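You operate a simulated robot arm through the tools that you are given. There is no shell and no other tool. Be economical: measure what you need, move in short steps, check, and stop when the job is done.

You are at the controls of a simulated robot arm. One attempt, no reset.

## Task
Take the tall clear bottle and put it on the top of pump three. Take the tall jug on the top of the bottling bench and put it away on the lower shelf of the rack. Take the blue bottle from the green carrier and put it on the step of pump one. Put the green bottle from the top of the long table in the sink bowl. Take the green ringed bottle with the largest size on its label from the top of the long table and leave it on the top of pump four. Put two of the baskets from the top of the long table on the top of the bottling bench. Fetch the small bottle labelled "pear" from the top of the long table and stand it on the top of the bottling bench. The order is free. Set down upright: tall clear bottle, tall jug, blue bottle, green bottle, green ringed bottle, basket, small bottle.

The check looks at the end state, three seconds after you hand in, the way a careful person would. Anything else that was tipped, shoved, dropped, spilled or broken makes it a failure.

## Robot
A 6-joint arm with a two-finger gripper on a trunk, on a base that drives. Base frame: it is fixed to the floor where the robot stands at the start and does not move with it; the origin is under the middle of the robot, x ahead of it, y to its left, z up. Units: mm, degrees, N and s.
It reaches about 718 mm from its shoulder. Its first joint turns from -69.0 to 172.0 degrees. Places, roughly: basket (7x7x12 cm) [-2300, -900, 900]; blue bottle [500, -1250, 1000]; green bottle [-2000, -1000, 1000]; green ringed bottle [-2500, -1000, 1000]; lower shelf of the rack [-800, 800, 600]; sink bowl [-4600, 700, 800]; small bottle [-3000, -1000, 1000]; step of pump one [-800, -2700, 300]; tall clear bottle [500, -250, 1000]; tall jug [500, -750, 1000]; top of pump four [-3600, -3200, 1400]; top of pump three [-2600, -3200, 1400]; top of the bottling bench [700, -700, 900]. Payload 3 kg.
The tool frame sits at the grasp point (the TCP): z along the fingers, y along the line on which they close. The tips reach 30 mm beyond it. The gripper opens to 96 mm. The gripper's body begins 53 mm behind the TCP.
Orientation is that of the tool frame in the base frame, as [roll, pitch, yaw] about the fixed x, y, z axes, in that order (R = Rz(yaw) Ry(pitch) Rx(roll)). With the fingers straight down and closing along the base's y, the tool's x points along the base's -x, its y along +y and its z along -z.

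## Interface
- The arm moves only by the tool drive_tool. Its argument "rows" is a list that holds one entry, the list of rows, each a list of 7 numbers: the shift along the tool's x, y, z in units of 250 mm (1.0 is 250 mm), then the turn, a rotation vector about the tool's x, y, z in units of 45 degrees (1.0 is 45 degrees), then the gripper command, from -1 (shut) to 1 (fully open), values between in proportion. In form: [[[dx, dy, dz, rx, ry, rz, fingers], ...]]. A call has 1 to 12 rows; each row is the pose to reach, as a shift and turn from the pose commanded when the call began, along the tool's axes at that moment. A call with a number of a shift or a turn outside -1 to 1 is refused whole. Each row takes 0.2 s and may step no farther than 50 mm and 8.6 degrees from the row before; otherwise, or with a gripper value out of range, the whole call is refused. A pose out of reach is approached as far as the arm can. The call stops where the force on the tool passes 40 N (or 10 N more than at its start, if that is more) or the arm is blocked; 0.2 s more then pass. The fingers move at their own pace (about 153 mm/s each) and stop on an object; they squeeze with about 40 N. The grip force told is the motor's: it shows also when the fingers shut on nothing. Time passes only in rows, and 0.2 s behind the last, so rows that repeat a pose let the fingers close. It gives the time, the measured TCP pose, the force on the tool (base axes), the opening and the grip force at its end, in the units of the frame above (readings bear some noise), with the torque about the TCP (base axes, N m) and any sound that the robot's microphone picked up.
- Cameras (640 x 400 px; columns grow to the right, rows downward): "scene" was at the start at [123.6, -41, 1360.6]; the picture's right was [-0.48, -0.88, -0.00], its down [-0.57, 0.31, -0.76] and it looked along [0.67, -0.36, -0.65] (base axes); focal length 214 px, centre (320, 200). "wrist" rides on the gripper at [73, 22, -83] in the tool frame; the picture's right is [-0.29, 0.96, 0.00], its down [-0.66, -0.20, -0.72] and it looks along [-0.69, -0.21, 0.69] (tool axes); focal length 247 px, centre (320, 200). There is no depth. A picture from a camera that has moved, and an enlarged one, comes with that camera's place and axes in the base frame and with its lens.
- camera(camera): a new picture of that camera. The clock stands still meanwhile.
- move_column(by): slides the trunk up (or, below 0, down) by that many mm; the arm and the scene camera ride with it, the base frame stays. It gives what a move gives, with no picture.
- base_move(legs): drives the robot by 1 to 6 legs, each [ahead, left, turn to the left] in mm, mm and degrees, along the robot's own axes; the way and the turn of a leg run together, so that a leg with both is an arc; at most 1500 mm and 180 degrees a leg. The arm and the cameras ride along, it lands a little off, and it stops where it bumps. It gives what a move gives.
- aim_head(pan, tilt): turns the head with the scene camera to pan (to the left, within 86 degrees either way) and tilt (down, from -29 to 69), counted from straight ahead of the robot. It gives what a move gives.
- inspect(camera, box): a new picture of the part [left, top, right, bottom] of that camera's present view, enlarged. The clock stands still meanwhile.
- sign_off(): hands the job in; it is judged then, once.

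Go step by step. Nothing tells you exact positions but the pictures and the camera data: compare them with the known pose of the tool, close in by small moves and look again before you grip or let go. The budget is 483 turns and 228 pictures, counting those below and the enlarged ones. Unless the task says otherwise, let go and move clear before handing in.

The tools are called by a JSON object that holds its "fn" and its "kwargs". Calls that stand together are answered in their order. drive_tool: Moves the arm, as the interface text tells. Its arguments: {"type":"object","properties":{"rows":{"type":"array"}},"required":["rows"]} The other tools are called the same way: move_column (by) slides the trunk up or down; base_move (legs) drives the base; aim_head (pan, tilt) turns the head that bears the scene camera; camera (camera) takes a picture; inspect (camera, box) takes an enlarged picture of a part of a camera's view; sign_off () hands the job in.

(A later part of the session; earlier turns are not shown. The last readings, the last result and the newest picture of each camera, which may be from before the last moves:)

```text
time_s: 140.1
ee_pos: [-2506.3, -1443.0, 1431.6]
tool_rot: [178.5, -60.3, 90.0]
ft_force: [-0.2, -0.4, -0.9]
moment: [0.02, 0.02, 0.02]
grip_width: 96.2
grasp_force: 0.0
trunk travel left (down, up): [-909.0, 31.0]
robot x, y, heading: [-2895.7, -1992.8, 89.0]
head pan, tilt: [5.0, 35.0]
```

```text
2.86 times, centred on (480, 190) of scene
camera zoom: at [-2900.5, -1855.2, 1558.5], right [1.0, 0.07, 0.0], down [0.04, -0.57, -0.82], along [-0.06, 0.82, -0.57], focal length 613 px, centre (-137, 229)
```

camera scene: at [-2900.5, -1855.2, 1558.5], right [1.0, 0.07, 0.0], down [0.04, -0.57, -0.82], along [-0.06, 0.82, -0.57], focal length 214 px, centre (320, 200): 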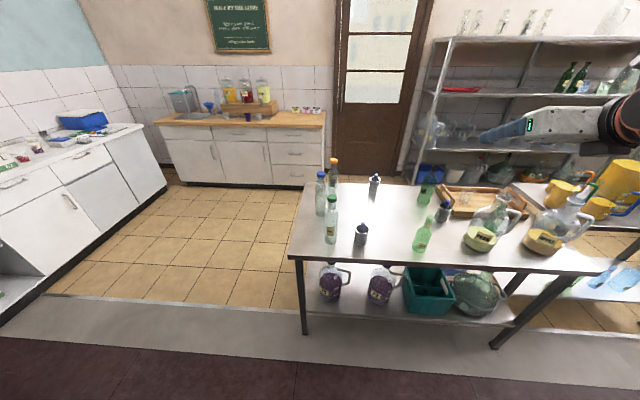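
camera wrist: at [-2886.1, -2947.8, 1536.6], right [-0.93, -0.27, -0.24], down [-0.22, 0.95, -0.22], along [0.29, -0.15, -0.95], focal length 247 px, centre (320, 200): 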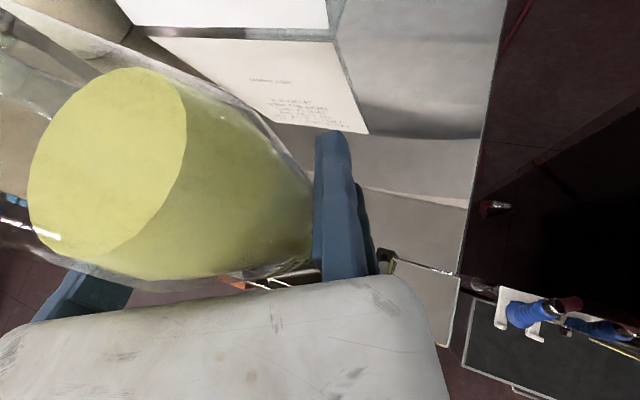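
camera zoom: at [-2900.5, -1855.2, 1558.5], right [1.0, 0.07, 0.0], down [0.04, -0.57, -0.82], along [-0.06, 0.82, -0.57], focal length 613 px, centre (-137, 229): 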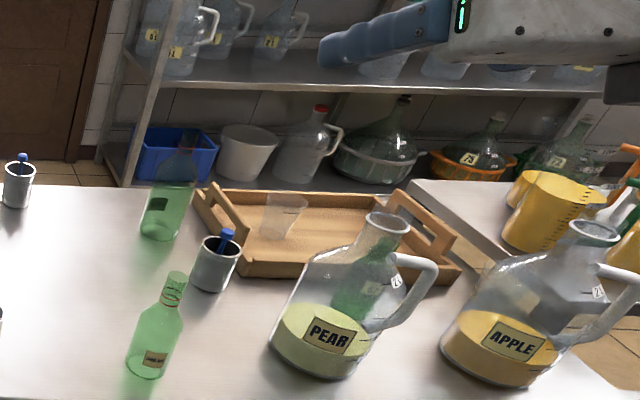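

I see small capped bottles at the left end, metal cup "baskets" with blue items, and ringed green bottles. I zoom further to read the labels.

{"fn": "inspect", "kwargs": {"camera": "scene", "box": [395, 165, 455, 255]}}

{"fn": "inspect", "kwargs": {"camera": "scene", "box": [460, 180, 560, 250]}}

{"fn": "inspect", "kwargs": {"camera": "scene", "box": [310, 155, 350, 250]}}

{"fn": "aim_head", "kwargs": {"pan": -40, "tilt": 30}}

{"fn": "inspect", "kwargs": {"camera": "scene", "box": [240, 130, 420, 260]}}

```text
4.44 times, centred on (425, 210) of scene
camera zoom: at [-2900.5, -1855.2, 1558.5], right [1.0, 0.07, 0.0], down [0.04, -0.57, -0.82], along [-0.06, 0.82, -0.57], focal length 953 px, centre (-147, 156)
```

zoom: 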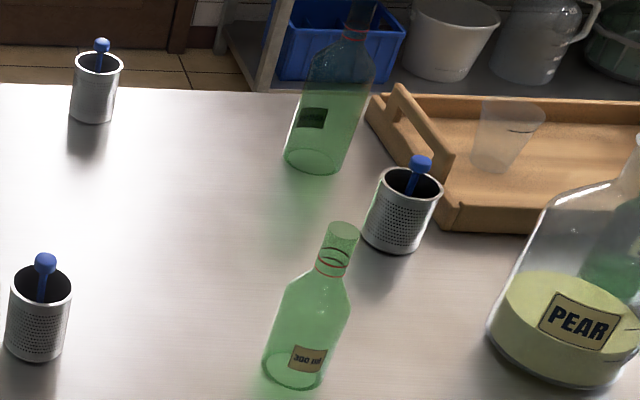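

```text
5.71 times, centred on (510, 215) of scene
camera zoom: at [-2900.5, -1855.2, 1558.5], right [1.0, 0.07, 0.0], down [0.04, -0.57, -0.82], along [-0.06, 0.82, -0.57], focal length 1226 px, centre (-766, 114)
```

zoom: 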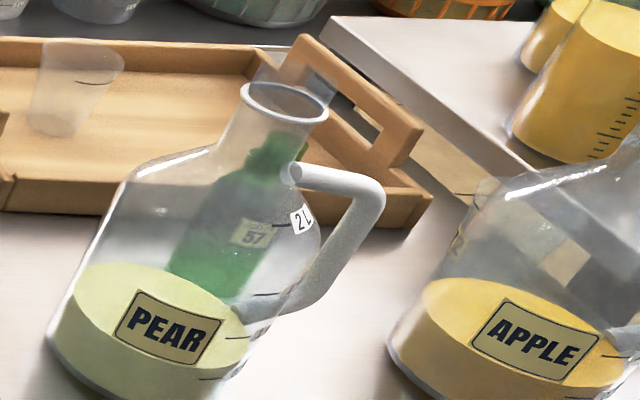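

```text
4.21 times, centred on (330, 202) of scene
camera zoom: at [-2900.5, -1855.2, 1558.5], right [1.0, 0.07, 0.0], down [0.04, -0.57, -0.82], along [-0.06, 0.82, -0.57], focal length 903 px, centre (278, 190)
```

zoom: 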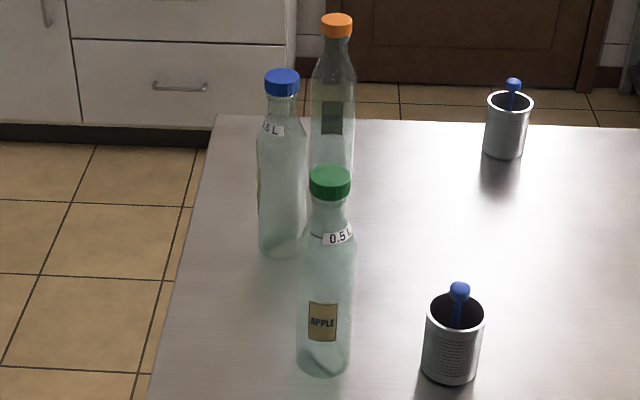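

```text
time_s: 141.2
ee_pos: [-2507.0, -1442.6, 1430.9]
tool_rot: [178.5, -60.3, 90.1]
ft_force: [0.1, 0.1, 0.1]
moment: [0.01, -0.01, 0.01]
grip_width: 95.9
grasp_force: 0.1
trunk travel left (down, up): [-909.0, 31.0]
robot x, y, heading: [-2893.9, -1994.1, 89.0]
head pan, tilt: [-40.0, 30.0]
```

```text
3.08 times, centred on (330, 195) of scene
camera zoom: at [-2835.2, -1874.6, 1566.2], right [0.76, -0.65, 0.0], down [-0.33, -0.38, -0.87], along [0.57, 0.65, -0.5], focal length 660 px, centre (289, 215)
```

zoom: 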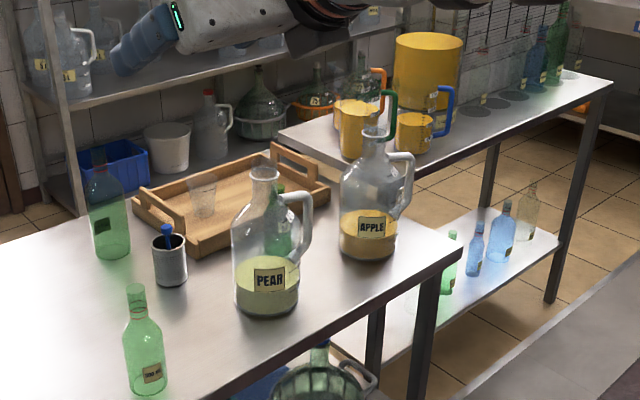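

Baskets are the three perforated cups. The pear bottle and the second ringed bottle have labels facing away, so I drive round the west end of the table to read them.

{"fn": "base_move", "kwargs": {"legs": [[0, 850, 0], [700, 0, 0], [0, 0, -60]]}}

{"fn": "aim_head", "kwargs": {"pan": 0, "tilt": 25}}

{"fn": "camera", "kwargs": {"camera": "scene"}}

```text
time_s: 151.8
ee_pos: [-3068.1, -1339.1, 1431.7]
tool_rot: [178.4, -60.3, 30.2]
ft_force: [0.2, 0.9, 0.6]
moment: [-0.03, -0.01, 0.0]
grip_width: 95.7
grasp_force: 0.0
trunk travel left (down, up): [-909.0, 31.0]
robot x, y, heading: [-3737.0, -1278.8, 28.9]
head pan, tilt: [-40.0, 30.0]
```

```text
time_s: 152.9
ee_pos: [-3069.0, -1338.3, 1431.5]
tool_rot: [178.5, -60.4, 30.1]
ft_force: [-0.2, 0.7, -1.3]
moment: [0.02, -0.01, 0.02]
grip_width: 96.1
grasp_force: 0.1
trunk travel left (down, up): [-909.0, 31.0]
robot x, y, heading: [-3738.2, -1274.5, 29.2]
head pan, tilt: [0.0, 25.0]
```

```text
164 pictures are left
camera scene: at [-3614.5, -1209.4, 1574.2], right [0.49, -0.87, 0.0], down [-0.37, -0.21, -0.91], along [0.79, 0.44, -0.42], focal length 214 px, centre (320, 200)
```

scene: 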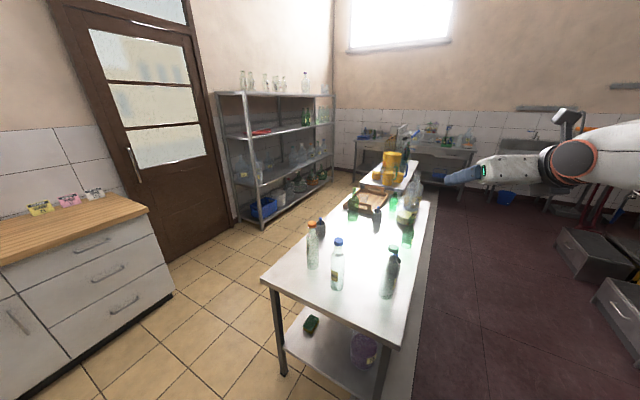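

{"fn": "inspect", "kwargs": {"camera": "scene", "box": [290, 170, 430, 310]}}

{"fn": "inspect", "kwargs": {"camera": "scene", "box": [320, 225, 360, 300]}}

```text
2.86 times, centred on (360, 240) of scene
camera zoom: at [-3614.5, -1209.4, 1574.2], right [0.49, -0.87, 0.0], down [-0.37, -0.21, -0.91], along [0.79, 0.44, -0.42], focal length 613 px, centre (206, 86)
```

zoom: 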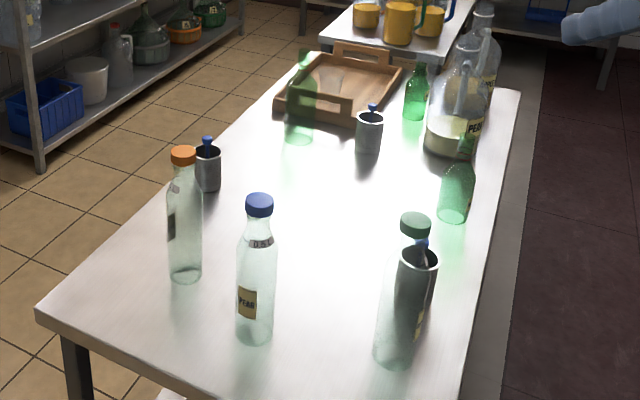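

```text
5.33 times, centred on (340, 262) of scene
camera zoom: at [-3614.5, -1209.4, 1574.2], right [0.49, -0.87, 0.0], down [-0.37, -0.21, -0.91], along [0.79, 0.44, -0.42], focal length 1144 px, centre (213, -133)
```

zoom: 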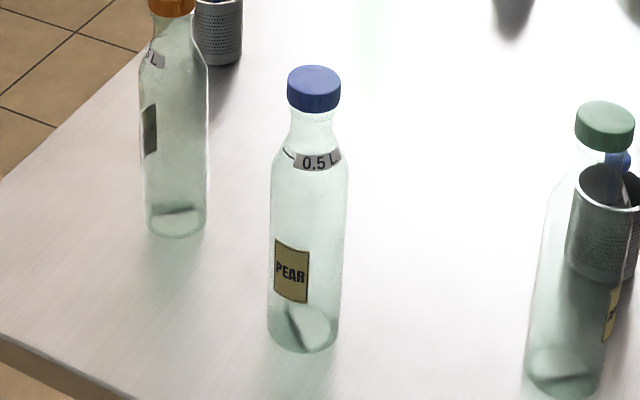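

The blue-capped small bottle is the PEAR one. Now I go to the north-west to read the far ringed bottle's label.

{"fn": "base_move", "kwargs": {"legs": [[0, 0, -29], [0, 1075, 0], [300, 0, 0]]}}

{"fn": "aim_head", "kwargs": {"pan": -30, "tilt": 25}}

{"fn": "camera", "kwargs": {"camera": "scene"}}

```text
time_s: 161.5
ee_pos: [-2885.8, -572.6, 1431.4]
tool_rot: [178.5, -60.4, 1.5]
ft_force: [-0.5, -0.2, 0.7]
moment: [0.04, -0.01, 0.01]
grip_width: 96.1
grasp_force: 0.1
trunk travel left (down, up): [-909.0, 31.0]
robot x, y, heading: [-3442.6, -199.4, 0.3]
head pan, tilt: [0.0, 25.0]
```

```text
time_s: 162.5
ee_pos: [-2883.4, -571.4, 1431.6]
tool_rot: [178.5, -60.3, 1.4]
ft_force: [-0.1, -0.3, 0.5]
moment: [0.01, 0.0, -0.02]
grip_width: 96.1
grasp_force: 0.0
trunk travel left (down, up): [-909.0, 31.0]
robot x, y, heading: [-3440.4, -193.4, 0.5]
head pan, tilt: [-30.0, 25.0]
```

```text
161 pictures are left
camera scene: at [-3311.8, -242.9, 1574.2], right [-0.49, -0.87, 0.0], down [-0.37, 0.21, -0.91], along [0.79, -0.45, -0.42], focal length 214 px, centre (320, 200)
```

scene: 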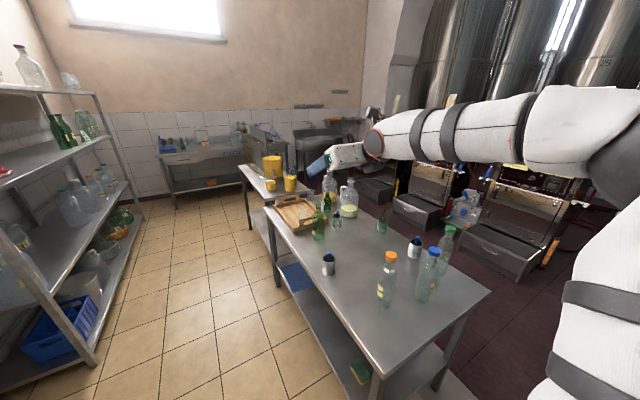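

{"fn": "inspect", "kwargs": {"camera": "scene", "box": [300, 180, 400, 260]}}

{"fn": "inspect", "kwargs": {"camera": "scene", "box": [305, 195, 335, 245]}}

```text
5.00 times, centred on (350, 220) of scene
camera zoom: at [-3311.8, -242.9, 1574.2], right [-0.49, -0.87, 0.0], down [-0.37, 0.21, -0.91], along [0.79, -0.45, -0.42], focal length 1072 px, centre (170, 100)
```

zoom: 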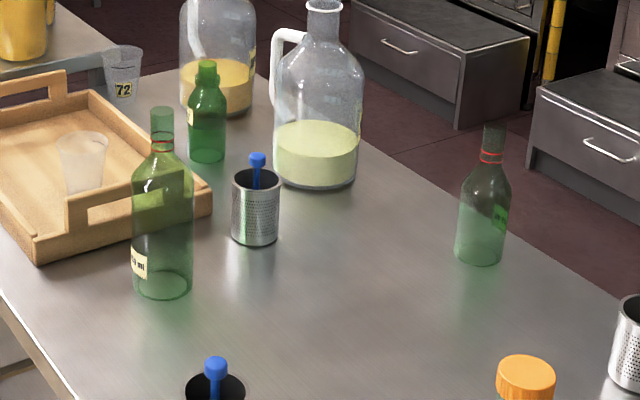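

```text
8.00 times, centred on (320, 220) of scene
camera zoom: at [-3311.8, -242.9, 1574.2], right [-0.49, -0.87, 0.0], down [-0.37, 0.21, -0.91], along [0.79, -0.45, -0.42], focal length 1716 px, centre (320, 40)
```

zoom: 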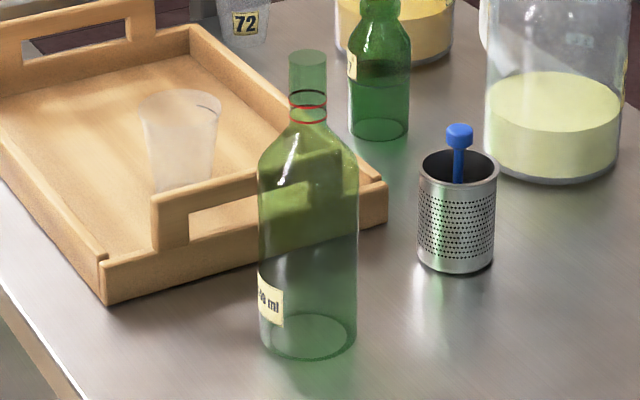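

The far ringed bottle's label reads "?0 ml"; I move east to read it square on.

{"fn": "base_move", "kwargs": {"legs": [[600, 0, 0]]}}

{"fn": "aim_head", "kwargs": {"pan": -55, "tilt": 35}}

{"fn": "camera", "kwargs": {"camera": "scene"}}

```text
time_s: 165.8
ee_pos: [-2287.3, -570.2, 1431.1]
tool_rot: [178.5, -60.4, 1.2]
ft_force: [-0.2, -0.1, -0.2]
moment: [0.02, -0.01, -0.02]
grip_width: 95.8
grasp_force: 0.1
trunk travel left (down, up): [-909.0, 31.0]
robot x, y, heading: [-2844.3, -192.6, 0.0]
head pan, tilt: [-30.0, 25.0]
```

```text
time_s: 166.7
ee_pos: [-2285.1, -570.2, 1432.2]
tool_rot: [178.4, -60.3, 1.3]
ft_force: [0.8, 0.6, 0.6]
moment: [-0.02, -0.01, 0.01]
grip_width: 96.2
grasp_force: 0.3
trunk travel left (down, up): [-909.0, 31.0]
robot x, y, heading: [-2842.3, -194.1, 0.3]
head pan, tilt: [-55.0, 35.0]
```

```text
158 pictures are left
camera scene: at [-2743.2, -265.5, 1558.5], right [-0.82, -0.58, 0.0], down [-0.33, 0.47, -0.82], along [0.47, -0.67, -0.57], focal length 214 px, centre (320, 200)
```

scene: 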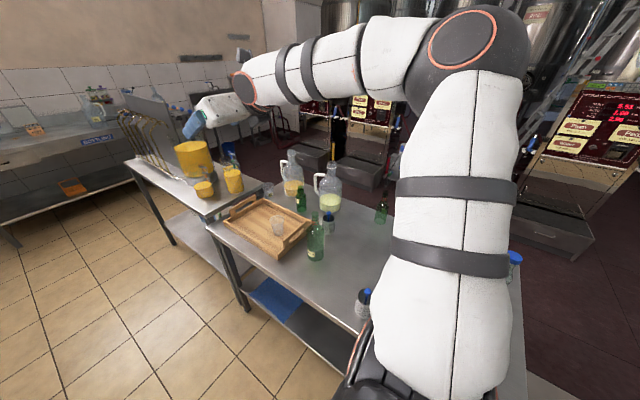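

{"fn": "inspect", "kwargs": {"camera": "scene", "box": [280, 180, 400, 280]}}

{"fn": "inspect", "kwargs": {"camera": "scene", "box": [300, 210, 335, 265]}}

```text
4.00 times, centred on (340, 230) of scene
camera zoom: at [-2743.2, -265.5, 1558.5], right [-0.82, -0.58, 0.0], down [-0.33, 0.47, -0.82], along [0.47, -0.67, -0.57], focal length 858 px, centre (240, 80)
```

zoom: 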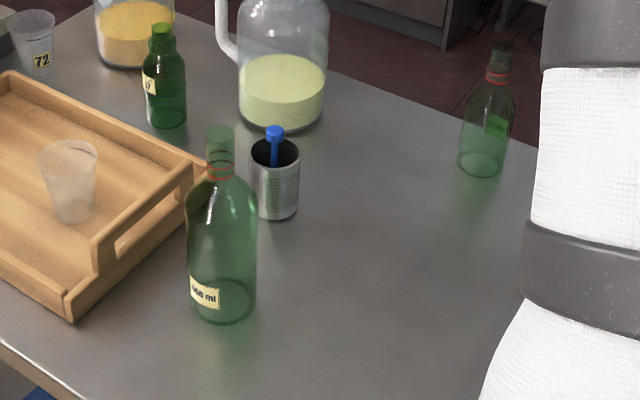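

```text
7.27 times, centred on (318, 238) of scene
camera zoom: at [-2743.2, -265.5, 1558.5], right [-0.82, -0.58, 0.0], down [-0.33, 0.47, -0.82], along [0.47, -0.67, -0.57], focal length 1560 px, centre (338, -73)
```

zoom: 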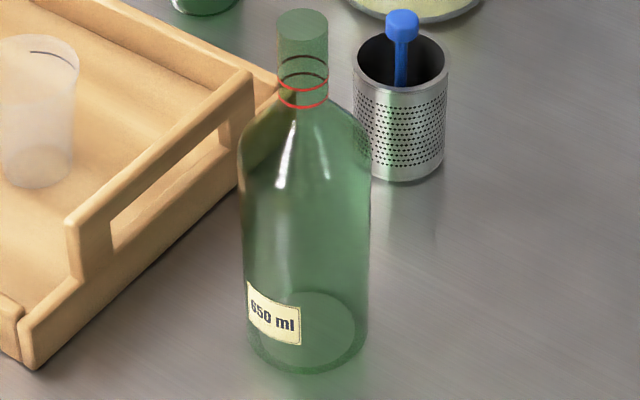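

The far ringed bottle is 650 ml, so that's the one (≈(-2397,-727)). I turn to face south on the table's north side and line up with it.

{"fn": "base_move", "kwargs": {"legs": [[0, 0, -90], [0, 780, 0], [0, 0, 0]]}}

{"fn": "aim_head", "kwargs": {"pan": -25, "tilt": 40}}

{"fn": "camera", "kwargs": {"camera": "scene"}}

{"fn": "camera", "kwargs": {"camera": "wrist"}}

```text
time_s: 175.1
ee_pos: [-2442.7, -749.6, 1431.9]
tool_rot: [178.5, -60.3, -89.0]
ft_force: [0.0, 0.7, 0.1]
moment: [0.0, 0.03, -0.01]
grip_width: 95.9
grasp_force: 0.2
trunk travel left (down, up): [-909.0, 31.0]
robot x, y, heading: [-2060.9, -193.8, -89.9]
head pan, tilt: [-55.0, 35.0]
```

```text
time_s: 176.0
ee_pos: [-2443.7, -749.9, 1432.1]
tool_rot: [178.5, -60.3, -89.0]
ft_force: [0.6, -0.5, 0.8]
moment: [0.01, 0.03, 0.01]
grip_width: 96.2
grasp_force: 0.1
trunk travel left (down, up): [-909.0, 31.0]
robot x, y, heading: [-2062.1, -192.7, -90.3]
head pan, tilt: [-25.0, 40.0]
```

```text
155 pictures are left
camera scene: at [-2101.4, -321.9, 1550.9], right [-0.91, 0.42, 0.0], down [0.27, 0.58, -0.77], along [-0.32, -0.69, -0.64], focal length 214 px, centre (320, 200)
```

scene: 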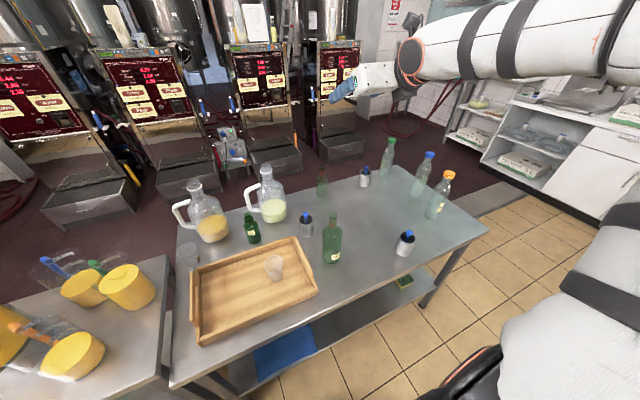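

```text
154 pictures are left
camera wrist: at [-2464.6, -711.8, 1536.4], right [-0.96, 0.15, -0.24], down [0.21, 0.95, -0.22], along [0.2, -0.26, -0.95], focal length 247 px, centre (320, 200)
```

wrist: 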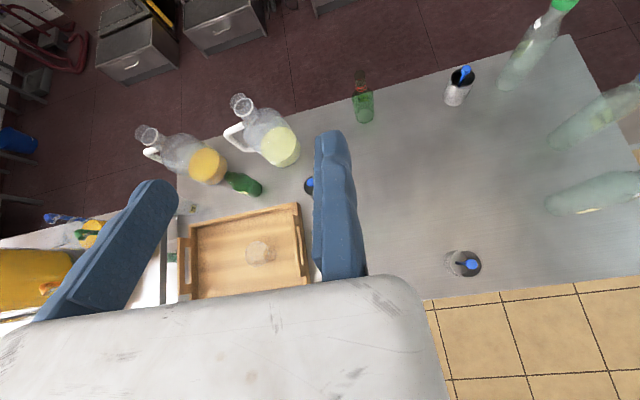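

Cross-checking views, the table top is near z≈810 and the 650 ml bottle at about (-2366,-768), 77 mm wide. I back off, shift left 35, lower to grasp height, and look.

{"fn": "base_move", "kwargs": {"legs": [[-230, 35, 0]]}}

{"fn": "move_column", "kwargs": {"by": -400}}

{"fn": "camera", "kwargs": {"camera": "scene"}}

{"fn": "camera", "kwargs": {"camera": "wrist"}}

```text
time_s: 177.8
ee_pos: [-2407.7, -522.2, 1429.8]
tool_rot: [178.6, -60.2, -88.9]
ft_force: [-0.2, -0.9, -0.9]
moment: [0.0, 0.0, 0.0]
grip_width: 96.0
grasp_force: 0.1
trunk travel left (down, up): [-909.0, 31.0]
robot x, y, heading: [-2028.3, 35.3, -89.9]
head pan, tilt: [-25.0, 40.0]
```

```text
time_s: 181.6
ee_pos: [-2407.2, -520.7, 1030.1]
tool_rot: [178.5, -60.3, -88.9]
ft_force: [0.1, 0.1, 0.8]
moment: [0.03, 0.03, -0.03]
grip_width: 96.1
grasp_force: 0.1
trunk travel left (down, up): [-509.0, 431.0]
robot x, y, heading: [-2031.6, 34.0, -90.1]
head pan, tilt: [-25.0, 40.0]
```

```text
153 pictures are left
camera scene: at [-2066.1, -91.9, 1150.9], right [-0.91, 0.42, 0.0], down [0.27, 0.58, -0.77], along [-0.32, -0.69, -0.64], focal length 214 px, centre (320, 200)
```

scene: 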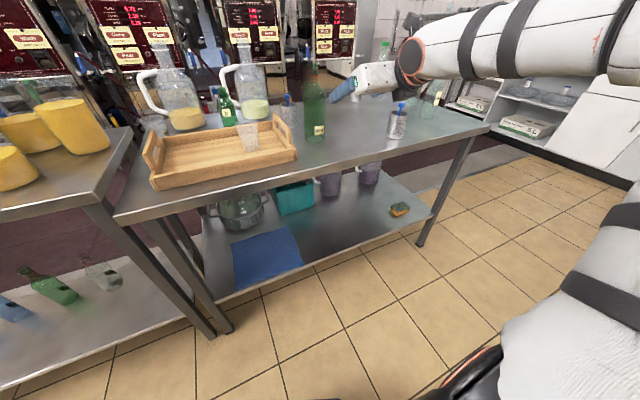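

```text
152 pictures are left
camera wrist: at [-2428.5, -482.7, 1136.3], right [-0.96, 0.15, -0.24], down [0.2, 0.95, -0.22], along [0.2, -0.26, -0.95], focal length 247 px, centre (320, 200)
```

wrist: 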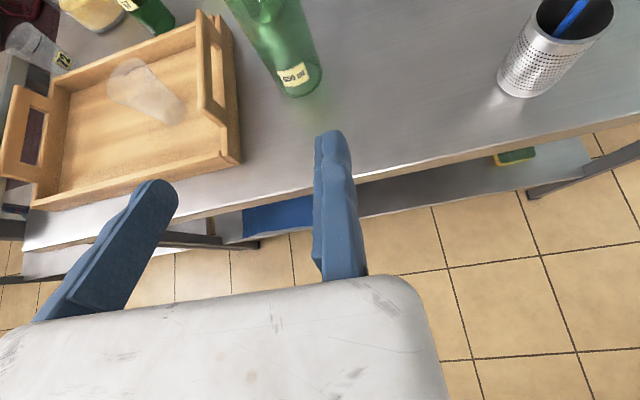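

The bottle spans roughly x -2392…-2312; I shift 8 mm left to centre it in the opening, lower to z≈890, and drive in toward it.

{"fn": "drive_tool", "kwargs": {"rows": [[[0, -0.032, 0, 0, 0, 0, 1]]]}}

{"fn": "move_column", "kwargs": {"by": -135}}

{"fn": "camera", "kwargs": {"camera": "wrist"}}

```text
time_s: 182.0
ee_pos: [-2399.5, -520.8, 1030.1]
tool_rot: [178.4, -60.3, -88.8]
ft_force: [-0.1, -0.1, -0.2]
moment: [-0.01, 0.0, 0.03]
grip_width: 95.9
grasp_force: 0.1
trunk travel left (down, up): [-509.0, 431.0]
robot x, y, heading: [-2027.0, 37.1, -89.9]
head pan, tilt: [-25.0, 40.0]
```

```text
time_s: 183.6
ee_pos: [-2399.3, -520.2, 896.6]
tool_rot: [178.5, -60.3, -88.9]
ft_force: [1.0, 0.9, -0.6]
moment: [0.0, 0.0, -0.03]
grip_width: 96.1
grasp_force: 0.1
trunk travel left (down, up): [-374.0, 566.0]
robot x, y, heading: [-2029.1, 33.0, -90.0]
head pan, tilt: [-25.0, 40.0]
```

```text
151 pictures are left
camera wrist: at [-2420.4, -482.8, 1001.4], right [-0.96, 0.15, -0.24], down [0.2, 0.95, -0.22], along [0.2, -0.26, -0.95], focal length 247 px, centre (320, 200)
```

wrist: 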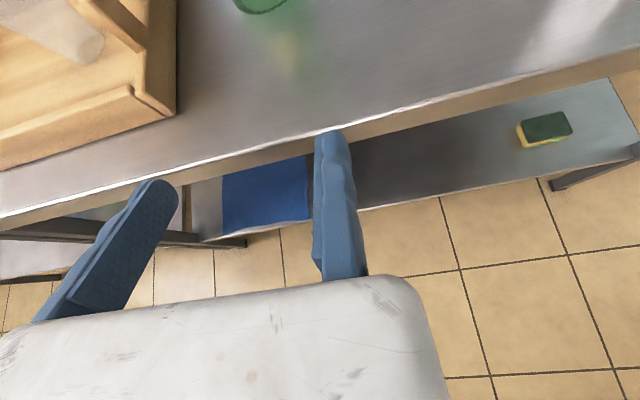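

Fingers clear the table edge height-wise. I drive forward 150 mm and look.

{"fn": "base_move", "kwargs": {"legs": [[150, 0, 0]]}}

{"fn": "camera", "kwargs": {"camera": "wrist"}}

{"fn": "camera", "kwargs": {"camera": "scene"}}

```text
time_s: 185.0
ee_pos: [-2399.4, -670.4, 895.8]
tool_rot: [178.5, -60.3, -88.8]
ft_force: [0.7, -0.4, 0.5]
moment: [0.0, 0.03, -0.02]
grip_width: 96.4
grasp_force: 0.0
trunk travel left (down, up): [-374.0, 566.0]
robot x, y, heading: [-2032.1, -118.3, -89.8]
head pan, tilt: [-25.0, 40.0]
```

```text
150 pictures are left
camera wrist: at [-2420.2, -633.1, 1000.9], right [-0.96, 0.15, -0.24], down [0.2, 0.95, -0.22], along [0.2, -0.26, -0.95], focal length 247 px, centre (320, 200)
```

wrist: 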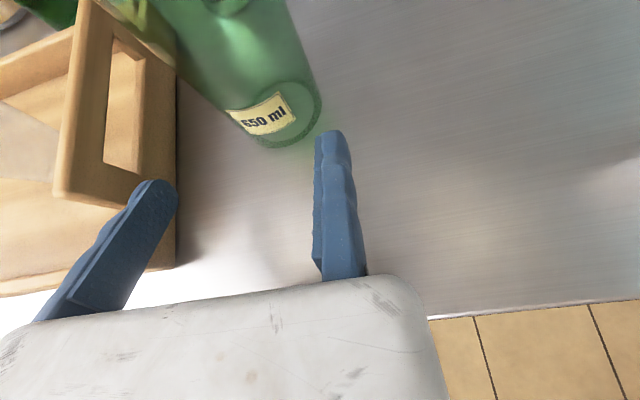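

```text
149 pictures are left
camera scene: at [-2065.8, -242.1, 1015.8], right [-0.91, 0.42, 0.0], down [0.27, 0.58, -0.77], along [-0.32, -0.69, -0.64], focal length 214 px, centre (320, 200)
```

scene: 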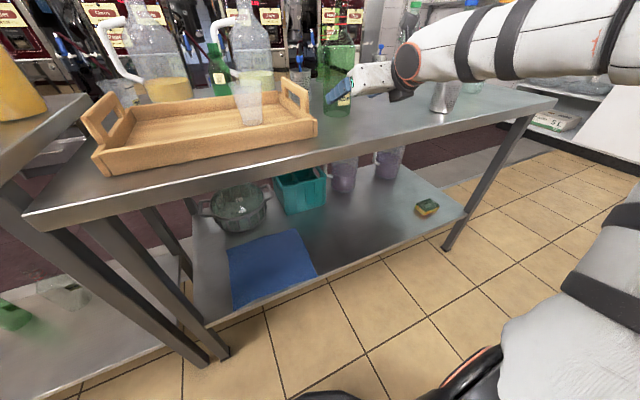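

The fixed finger would pass only ~2 mm from the bottle, so I shift 6 mm away and advance.

{"fn": "drive_tool", "kwargs": {"rows": [[[0, 0.026, 0, 0, 0, 0, 1]]]}}

{"fn": "base_move", "kwargs": {"legs": [[55, 0, 0]]}}

{"fn": "camera", "kwargs": {"camera": "wrist"}}

```text
time_s: 185.4
ee_pos: [-2405.9, -669.6, 897.1]
tool_rot: [178.5, -60.2, -88.9]
ft_force: [-1.2, -0.4, -0.5]
moment: [0.01, 0.02, 0.03]
grip_width: 96.0
grasp_force: 0.1
trunk travel left (down, up): [-374.0, 566.0]
robot x, y, heading: [-2029.4, -113.0, -89.9]
head pan, tilt: [-25.0, 40.0]
```

```text
time_s: 186.3
ee_pos: [-2404.4, -725.1, 894.6]
tool_rot: [178.5, -60.2, -88.9]
ft_force: [0.5, -0.3, 0.0]
moment: [0.02, -0.01, -0.01]
grip_width: 95.9
grasp_force: 0.0
trunk travel left (down, up): [-374.0, 566.0]
robot x, y, heading: [-2026.0, -170.2, -89.7]
head pan, tilt: [-25.0, 40.0]
```

```text
148 pictures are left
camera wrist: at [-2426.5, -688.2, 1000.6], right [-0.96, 0.15, -0.24], down [0.2, 0.95, -0.22], along [0.2, -0.26, -0.95], focal length 247 px, centre (320, 200)
```

wrist: 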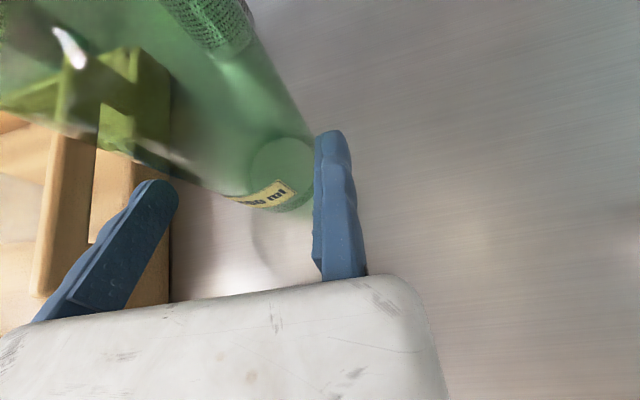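

Still clear on both sides. I advance 38 mm and look.

{"fn": "base_move", "kwargs": {"legs": [[38, 0, 0]]}}

{"fn": "camera", "kwargs": {"camera": "wrist"}}

{"fn": "inspect", "kwargs": {"camera": "scene", "box": [240, 0, 480, 160]}}

```text
time_s: 187.2
ee_pos: [-2404.5, -762.8, 896.6]
tool_rot: [178.5, -60.4, -88.9]
ft_force: [-0.4, -1.0, 0.2]
moment: [0.02, 0.01, -0.03]
grip_width: 95.7
grasp_force: 0.1
trunk travel left (down, up): [-374.0, 566.0]
robot x, y, heading: [-2027.5, -203.8, -89.8]
head pan, tilt: [-25.0, 40.0]
```

```text
147 pictures are left
camera wrist: at [-2426.6, -726.0, 1000.5], right [-0.96, 0.15, -0.24], down [0.2, 0.95, -0.22], along [0.2, -0.26, -0.95], focal length 247 px, centre (320, 200)
```

wrist: 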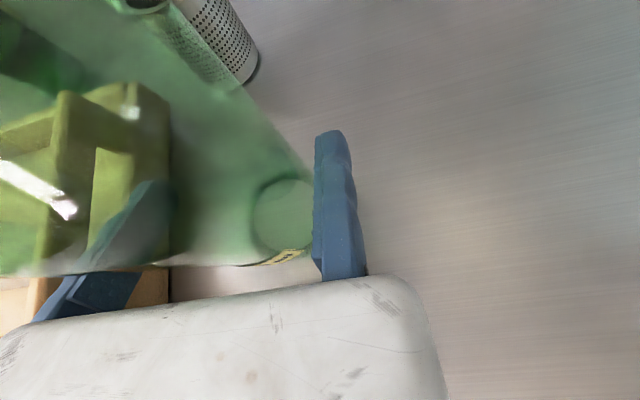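

```text
2.50 times, centred on (360, 80) of scene
camera zoom: at [-2065.7, -335.2, 1015.8], right [-0.91, 0.42, 0.0], down [0.27, 0.58, -0.77], along [-0.32, -0.69, -0.64], focal length 536 px, centre (220, 500)
```

zoom: 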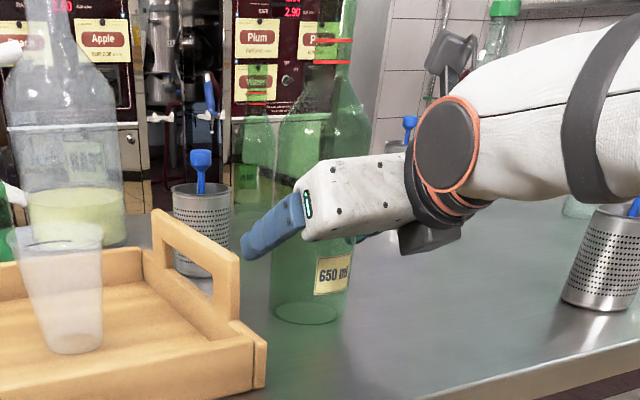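

Both fingers straddle the bottle. I nudge 4 mm toward it and close gently.

{"fn": "drive_tool", "kwargs": {"rows": [[[0, -0.014, 0, 0, 0, 0, 0.85], [0, -0.014, 0, 0, 0, 0, 0.75], [0, -0.014, 0, 0, 0, 0, 0.68], [0, -0.014, 0, 0, 0, 0, 0.6], [0, -0.014, 0, 0, 0, 0, 0.5], [0, -0.014, 0, 0, 0, 0, -1], [0, -0.014, 0, 0, 0, 0, -1]]]}}

{"fn": "move_column", "kwargs": {"by": 20}}

{"fn": "inspect", "kwargs": {"camera": "scene", "box": [240, 0, 480, 160]}}

```text
time_s: 188.8
ee_pos: [-2401.1, -762.9, 897.5]
tool_rot: [178.5, -60.4, -88.9]
ft_force: [2.3, -0.1, 1.0]
moment: [0.01, -0.22, -0.03]
grip_width: 73.6
grasp_force: 40.0
trunk travel left (down, up): [-374.0, 566.0]
robot x, y, heading: [-2024.9, -204.5, -89.8]
head pan, tilt: [-25.0, 40.0]
```

```text
time_s: 189.5
ee_pos: [-2401.9, -763.5, 915.6]
tool_rot: [178.7, -60.3, -89.0]
ft_force: [-1.0, -0.4, -4.0]
moment: [0.02, 0.13, 0.02]
grip_width: 73.4
grasp_force: 40.1
trunk travel left (down, up): [-394.0, 546.0]
robot x, y, heading: [-2030.2, -206.5, -89.8]
head pan, tilt: [-25.0, 40.0]
```

```text
2.50 times, centred on (360, 80) of scene
camera zoom: at [-2066.2, -335.2, 1035.8], right [-0.91, 0.42, 0.0], down [0.27, 0.58, -0.77], along [-0.32, -0.69, -0.64], focal length 536 px, centre (220, 500)
```

zoom: 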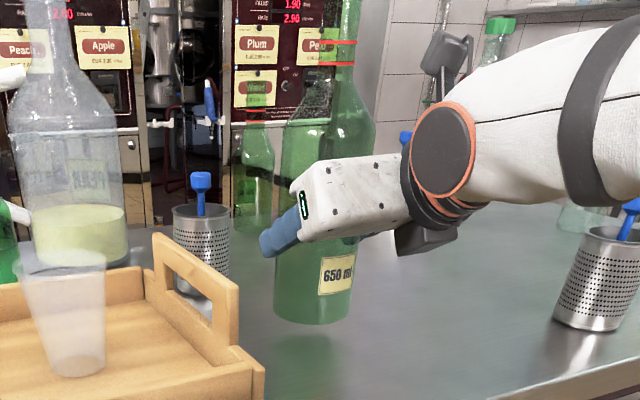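

The 650 ml bottle lifts cleanly. To ease the high placement I'll re-grip ~35 mm lower: set it back down, open, lower, and close again.

{"fn": "move_column", "kwargs": {"by": -19}}

{"fn": "drive_tool", "kwargs": {"rows": [[[0, 0, 0, 0, 0, 0, 0.65], [0, 0, 0, 0, 0, 0, 0.8], [0, 0.012, 0, 0, 0, 0, 0.8]]]}}

{"fn": "move_column", "kwargs": {"by": -35}}

{"fn": "drive_tool", "kwargs": {"rows": [[[0, -0.011, 0, 0, 0, 0, 0.7], [0, -0.011, 0, 0, 0, 0, 0.6], [0, -0.011, 0, 0, 0, 0, 0.5], [0, -0.011, 0, 0, 0, 0, -1], [0, -0.011, 0, 0, 0, 0, -1]]]}}

{"fn": "move_column", "kwargs": {"by": 60}}

{"fn": "inspect", "kwargs": {"camera": "scene", "box": [240, 0, 480, 160]}}

```text
time_s: 190.2
ee_pos: [-2401.9, -763.0, 896.3]
tool_rot: [178.5, -60.3, -88.9]
ft_force: [-0.4, -1.5, -3.3]
moment: [0.05, 0.16, -0.01]
grip_width: 73.4
grasp_force: 39.9
trunk travel left (down, up): [-375.0, 565.0]
robot x, y, heading: [-2028.4, -206.5, -90.0]
head pan, tilt: [-25.0, 40.0]
```

```text
time_s: 190.9
ee_pos: [-2404.8, -761.6, 897.8]
tool_rot: [178.6, -60.3, -88.9]
ft_force: [-0.1, 0.2, 0.5]
moment: [0.0, -0.01, -0.05]
grip_width: 86.4
grasp_force: 0.0
trunk travel left (down, up): [-375.0, 565.0]
robot x, y, heading: [-2029.9, -205.1, -89.9]
head pan, tilt: [-25.0, 40.0]
```

```text
time_s: 191.7
ee_pos: [-2405.0, -762.5, 862.3]
tool_rot: [178.4, -60.4, -88.9]
ft_force: [-0.4, 0.4, -0.5]
moment: [0.03, 0.01, 0.01]
grip_width: 86.6
grasp_force: 0.0
trunk travel left (down, up): [-340.0, 600.0]
robot x, y, heading: [-2028.6, -210.7, -89.8]
head pan, tilt: [-25.0, 40.0]
```

```text
time_s: 192.9
ee_pos: [-2402.4, -763.9, 861.5]
tool_rot: [178.5, -60.3, -88.9]
ft_force: [1.0, -0.4, -0.2]
moment: [0.05, -0.07, 0.03]
grip_width: 73.8
grasp_force: 39.5
trunk travel left (down, up): [-340.0, 600.0]
robot x, y, heading: [-2031.2, -207.8, -89.8]
head pan, tilt: [-25.0, 40.0]
```

```text
time_s: 193.9
ee_pos: [-2403.7, -763.0, 920.1]
tool_rot: [178.6, -60.3, -89.0]
ft_force: [0.7, -1.0, -4.0]
moment: [0.02, 0.13, 0.01]
grip_width: 73.8
grasp_force: 39.8
trunk travel left (down, up): [-400.0, 540.0]
robot x, y, heading: [-2028.8, -204.7, -90.0]
head pan, tilt: [-25.0, 40.0]
```

```text
2.50 times, centred on (360, 80) of scene
camera zoom: at [-2066.1, -335.1, 1041.8], right [-0.91, 0.42, 0.0], down [0.27, 0.58, -0.77], along [-0.32, -0.69, -0.64], focal length 536 px, centre (220, 500)
```

zoom: 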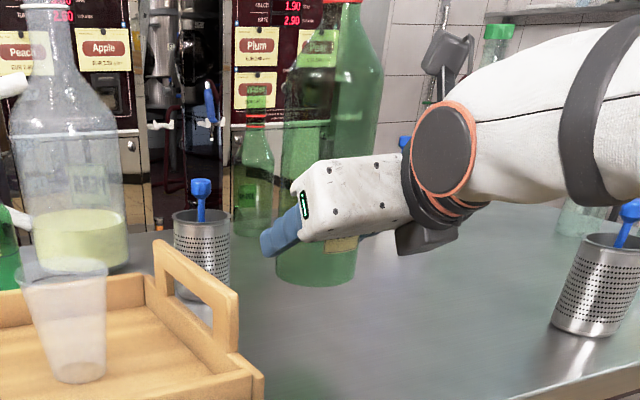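

Firmly held, upright. I raise it, back away, and route west around the table toward pump four's open west side.

{"fn": "move_column", "kwargs": {"by": 300}}

{"fn": "base_move", "kwargs": {"legs": [[-200, 0, 0], [0, -860, 0], [0, -860, 0], [850, 0, 0], [850, 0, 0], [0, 0, 90]]}}

{"fn": "aim_head", "kwargs": {"pan": -65, "tilt": 20}}

{"fn": "camera", "kwargs": {"camera": "scene"}}

```text
time_s: 196.9
ee_pos: [-2403.2, -763.4, 1221.8]
tool_rot: [178.5, -60.2, -89.0]
ft_force: [-0.3, -0.1, -2.3]
moment: [0.02, 0.11, -0.02]
grip_width: 73.5
grasp_force: 40.5
trunk travel left (down, up): [-700.0, 240.0]
robot x, y, heading: [-2028.7, -207.5, -89.9]
head pan, tilt: [-25.0, 40.0]
```

```text
time_s: 219.0
ee_pos: [-3194.5, -2100.0, 1222.2]
tool_rot: [178.6, -60.4, 0.9]
ft_force: [0.4, 0.3, -4.3]
moment: [-0.16, 0.01, -0.05]
grip_width: 73.6
grasp_force: 40.2
trunk travel left (down, up): [-700.0, 240.0]
robot x, y, heading: [-3750.5, -1724.3, 0.1]
head pan, tilt: [-25.0, 40.0]
```

```text
time_s: 220.0
ee_pos: [-3193.8, -2100.4, 1222.2]
tool_rot: [178.5, -60.3, 0.9]
ft_force: [0.2, -0.1, -3.4]
moment: [-0.14, 0.0, 0.03]
grip_width: 73.3
grasp_force: 39.7
trunk travel left (down, up): [-700.0, 240.0]
robot x, y, heading: [-3748.0, -1723.9, -0.2]
head pan, tilt: [-65.0, 20.0]
```

```text
143 pictures are left
camera scene: at [-3659.6, -1810.2, 1373.2], right [-0.91, -0.42, 0.0], down [-0.15, 0.31, -0.94], along [0.4, -0.85, -0.34], focal length 214 px, centre (320, 200)
```

scene: 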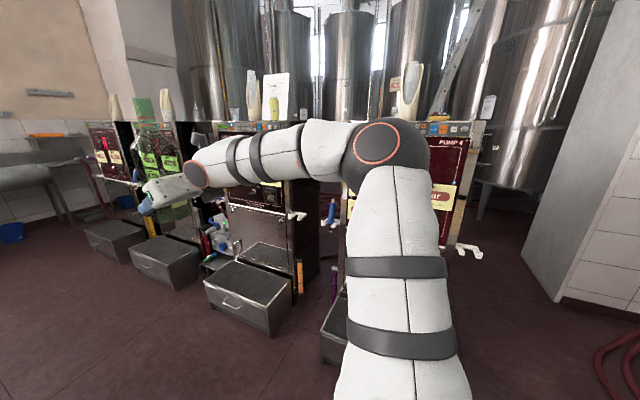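

Pump four's top is at about z≈1375 with a scoop on its left part, and its west side is open. I raise fully and move to the west side, stopping short to look.

{"fn": "move_column", "kwargs": {"by": 238}}

{"fn": "base_move", "kwargs": {"legs": [[-550, 0, 0], [0, -600, 0]]}}

{"fn": "aim_head", "kwargs": {"pan": -50, "tilt": 20}}

{"fn": "camera", "kwargs": {"camera": "scene"}}

{"fn": "camera", "kwargs": {"camera": "wrist"}}

```text
time_s: 222.5
ee_pos: [-3193.6, -2101.0, 1460.2]
tool_rot: [178.5, -60.3, 0.9]
ft_force: [-0.3, -0.5, -3.4]
moment: [-0.08, 0.01, -0.03]
grip_width: 73.4
grasp_force: 39.9
trunk travel left (down, up): [-938.0, 2.0]
robot x, y, heading: [-3748.1, -1723.1, -0.2]
head pan, tilt: [-65.0, 20.0]
```

```text
time_s: 228.7
ee_pos: [-3746.0, -2698.4, 1460.2]
tool_rot: [178.4, -60.3, 1.0]
ft_force: [0.1, 0.9, -3.5]
moment: [-0.13, 0.01, -0.01]
grip_width: 73.5
grasp_force: 40.0
trunk travel left (down, up): [-938.0, 2.0]
robot x, y, heading: [-4300.9, -2322.3, -0.4]
head pan, tilt: [-65.0, 20.0]
```

```text
time_s: 229.4
ee_pos: [-3746.2, -2697.8, 1459.4]
tool_rot: [178.6, -60.4, 0.9]
ft_force: [0.0, -0.2, -3.0]
moment: [-0.12, 0.02, -0.01]
grip_width: 73.5
grasp_force: 39.8
trunk travel left (down, up): [-938.0, 2.0]
robot x, y, heading: [-4299.3, -2320.4, 0.0]
head pan, tilt: [-50.0, 20.0]
```

```text
142 pictures are left
camera scene: at [-4191.5, -2395.2, 1611.2], right [-0.77, -0.64, 0.0], down [-0.22, 0.26, -0.94], along [0.6, -0.72, -0.34], focal length 214 px, centre (320, 200)
```

scene: 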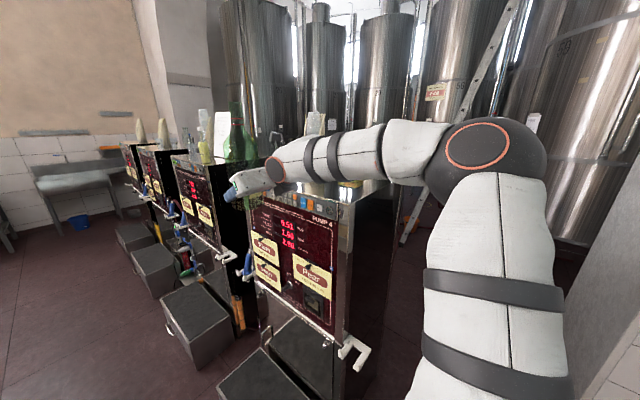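

```text
141 pictures are left
camera wrist: at [-3782.1, -2717.9, 1564.3], right [-0.15, -0.96, -0.24], down [-0.95, 0.21, -0.22], along [0.26, 0.2, -0.95], focal length 247 px, centre (320, 200)
```

wrist: 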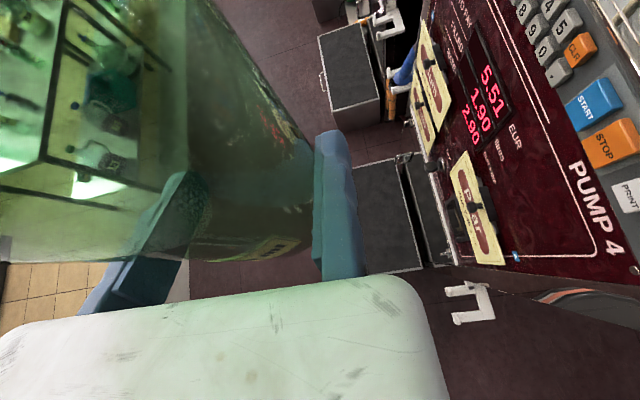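

I zoom on pump four's top.

{"fn": "inspect", "kwargs": {"camera": "scene", "box": [230, 100, 430, 240]}}

```text
2.86 times, centred on (330, 170) of scene
camera zoom: at [-4191.5, -2395.2, 1611.2], right [-0.77, -0.64, 0.0], down [-0.22, 0.26, -0.94], along [0.6, -0.72, -0.34], focal length 613 px, centre (291, 286)
```

zoom: 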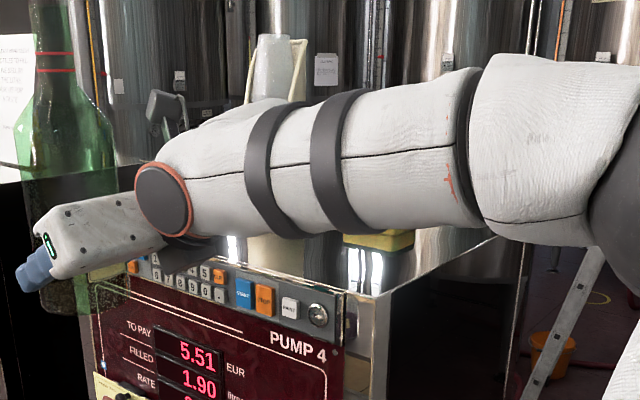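

Free space on pump four is the front strip; I target the bottle at about (-3660,-2962), clear of the scoop and yellow sponge. I raise the tool a bit and move in.

{"fn": "drive_tool", "kwargs": {"rows": [[[0.087, 0, -0.05, 0, 0, 0, -1]]]}}

{"fn": "base_move", "kwargs": {"legs": [[80, 0, 0], [0, -200, 0]]}}

{"fn": "camera", "kwargs": {"camera": "wrist"}}

{"fn": "inspect", "kwargs": {"camera": "scene", "box": [200, 80, 440, 260]}}

```text
time_s: 229.8
ee_pos: [-3756.9, -2699.4, 1477.8]
tool_rot: [178.4, -60.5, 0.9]
ft_force: [-0.2, 0.5, -3.5]
moment: [-0.11, 0.06, 0.0]
grip_width: 73.5
grasp_force: 40.1
out of reach, approached as far as the arm can: row 1
trunk travel left (down, up): [-938.0, 2.0]
robot x, y, heading: [-4302.3, -2322.3, 0.0]
head pan, tilt: [-50.0, 20.0]
```

```text
time_s: 232.1
ee_pos: [-3677.3, -2896.3, 1478.6]
tool_rot: [178.0, -60.4, 0.9]
ft_force: [-0.8, 0.8, -2.2]
moment: [-0.13, 0.03, 0.0]
grip_width: 73.4
grasp_force: 39.5
trunk travel left (down, up): [-938.0, 2.0]
robot x, y, heading: [-4223.7, -2520.2, -0.3]
head pan, tilt: [-50.0, 20.0]
```

```text
139 pictures are left
camera wrist: at [-3714.8, -2915.7, 1583.5], right [-0.16, -0.96, -0.24], down [-0.95, 0.21, -0.22], along [0.26, 0.19, -0.95], focal length 247 px, centre (320, 200)
```

wrist: 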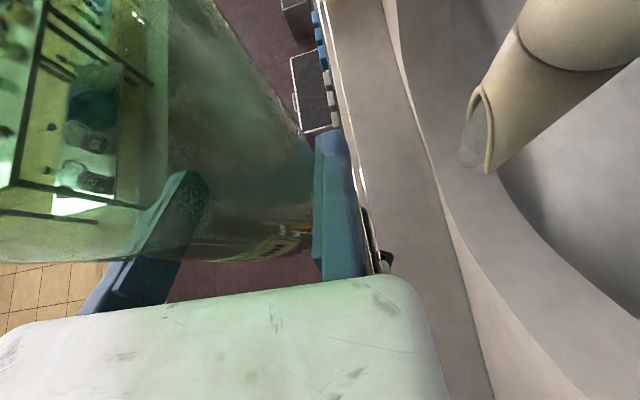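

```text
2.22 times, centred on (320, 170) of scene
camera zoom: at [-4114.0, -2591.5, 1611.5], right [-0.77, -0.64, 0.0], down [-0.22, 0.26, -0.94], along [0.6, -0.72, -0.34], focal length 477 px, centre (320, 267)
```

zoom: 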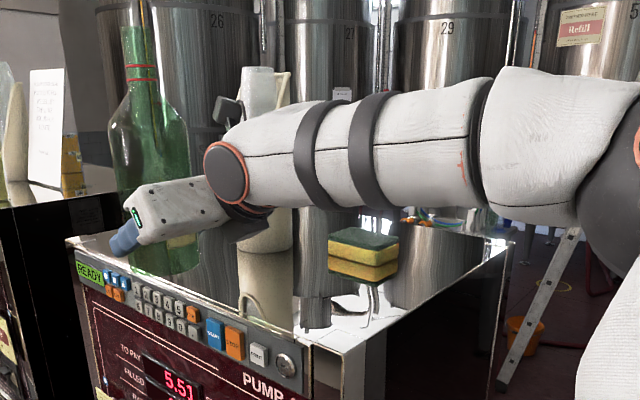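

Clear view: sponge at y≈-3129 and scoop at (-3569,-3105). I move right 122 mm so the bottle is ~80 mm in from the front edge.

{"fn": "base_move", "kwargs": {"legs": [[0, -122, 0]]}}

{"fn": "move_column", "kwargs": {"by": -30}}

{"fn": "inspect", "kwargs": {"camera": "scene", "box": [200, 80, 440, 260]}}

{"fn": "camera", "kwargs": {"camera": "wrist"}}

```text
time_s: 233.3
ee_pos: [-3677.2, -3019.0, 1478.4]
tool_rot: [178.0, -60.4, 1.1]
ft_force: [-0.9, 0.6, -3.5]
moment: [-0.12, 0.05, -0.03]
grip_width: 73.3
grasp_force: 40.5
trunk travel left (down, up): [-938.0, 2.0]
robot x, y, heading: [-4219.7, -2641.9, -0.6]
head pan, tilt: [-50.0, 20.0]
```

```text
time_s: 234.1
ee_pos: [-3677.4, -3023.3, 1447.2]
tool_rot: [178.4, -60.4, 0.7]
ft_force: [-0.2, 0.2, -2.7]
moment: [-0.12, 0.01, -0.01]
grip_width: 73.0
grasp_force: 40.0
trunk travel left (down, up): [-908.0, 32.0]
robot x, y, heading: [-4224.6, -2645.1, -0.0]
head pan, tilt: [-50.0, 20.0]
```

```text
2.22 times, centred on (320, 170) of scene
camera zoom: at [-4113.1, -2719.4, 1581.1], right [-0.77, -0.64, 0.0], down [-0.22, 0.26, -0.94], along [0.6, -0.72, -0.34], focal length 477 px, centre (320, 267)
```

zoom: 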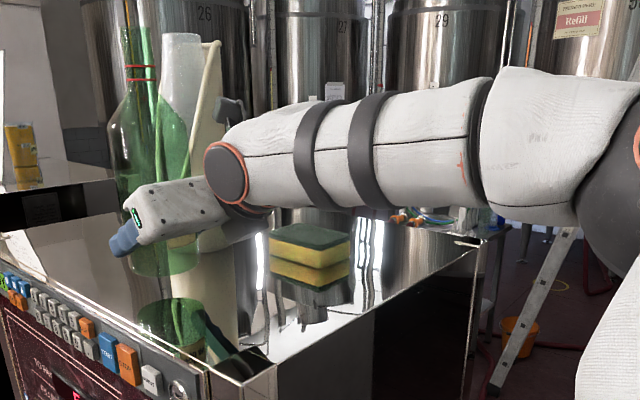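

```text
136 pictures are left
camera wrist: at [-3713.7, -3043.1, 1551.4], right [-0.16, -0.96, -0.24], down [-0.95, 0.21, -0.22], along [0.26, 0.2, -0.95], focal length 247 px, centre (320, 200)
```

wrist: 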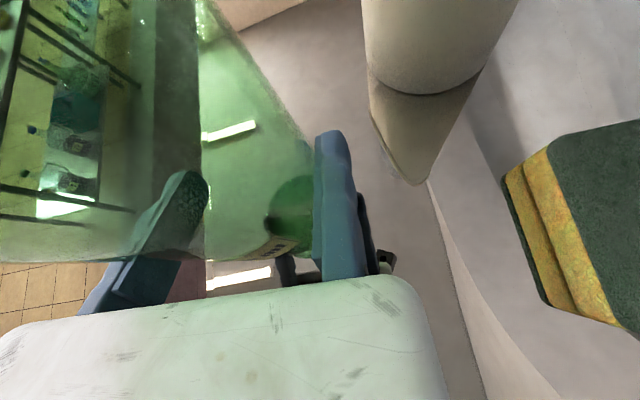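

All clear around. I lower stepwise to contact.

{"fn": "move_column", "kwargs": {"by": -8}}

{"fn": "move_column", "kwargs": {"by": -5}}

{"fn": "move_column", "kwargs": {"by": -4}}

{"fn": "inspect", "kwargs": {"camera": "scene", "box": [220, 150, 340, 240]}}

```text
time_s: 234.7
ee_pos: [-3675.6, -3023.7, 1438.1]
tool_rot: [178.2, -60.5, 0.8]
ft_force: [0.8, 0.3, -3.0]
moment: [-0.15, 0.03, 0.02]
grip_width: 73.1
grasp_force: 39.5
trunk travel left (down, up): [-900.0, 40.0]
robot x, y, heading: [-4218.6, -2644.9, -0.2]
head pan, tilt: [-50.0, 20.0]
```

```text
time_s: 235.2
ee_pos: [-3677.6, -3023.2, 1434.8]
tool_rot: [178.3, -60.4, 0.8]
ft_force: [0.3, -0.3, -3.1]
moment: [-0.13, 0.0, -0.02]
grip_width: 73.5
grasp_force: 40.1
trunk travel left (down, up): [-895.0, 45.0]
robot x, y, heading: [-4223.6, -2644.7, -0.2]
head pan, tilt: [-50.0, 20.0]
```

```text
time_s: 235.7
ee_pos: [-3676.5, -3022.9, 1428.9]
tool_rot: [178.3, -60.4, 0.8]
ft_force: [0.5, 0.6, -3.9]
moment: [-0.1, 0.04, 0.01]
grip_width: 73.4
grasp_force: 39.9
trunk travel left (down, up): [-891.0, 49.0]
robot x, y, heading: [-4219.6, -2646.3, -0.3]
head pan, tilt: [-50.0, 20.0]
```

```text
4.44 times, centred on (280, 195) of scene
camera zoom: at [-4112.8, -2718.5, 1564.1], right [-0.77, -0.64, 0.0], down [-0.22, 0.26, -0.94], along [0.6, -0.72, -0.34], focal length 953 px, centre (498, 222)
```

zoom: 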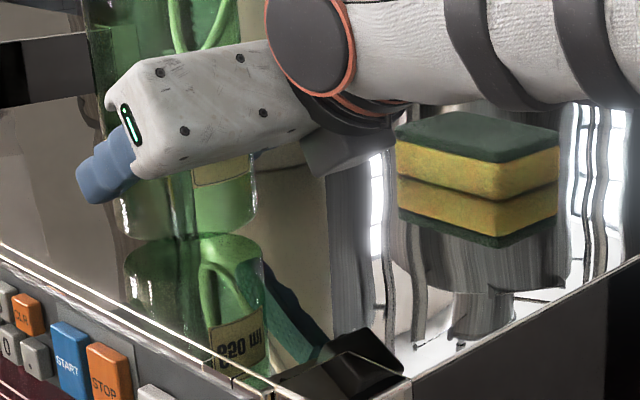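

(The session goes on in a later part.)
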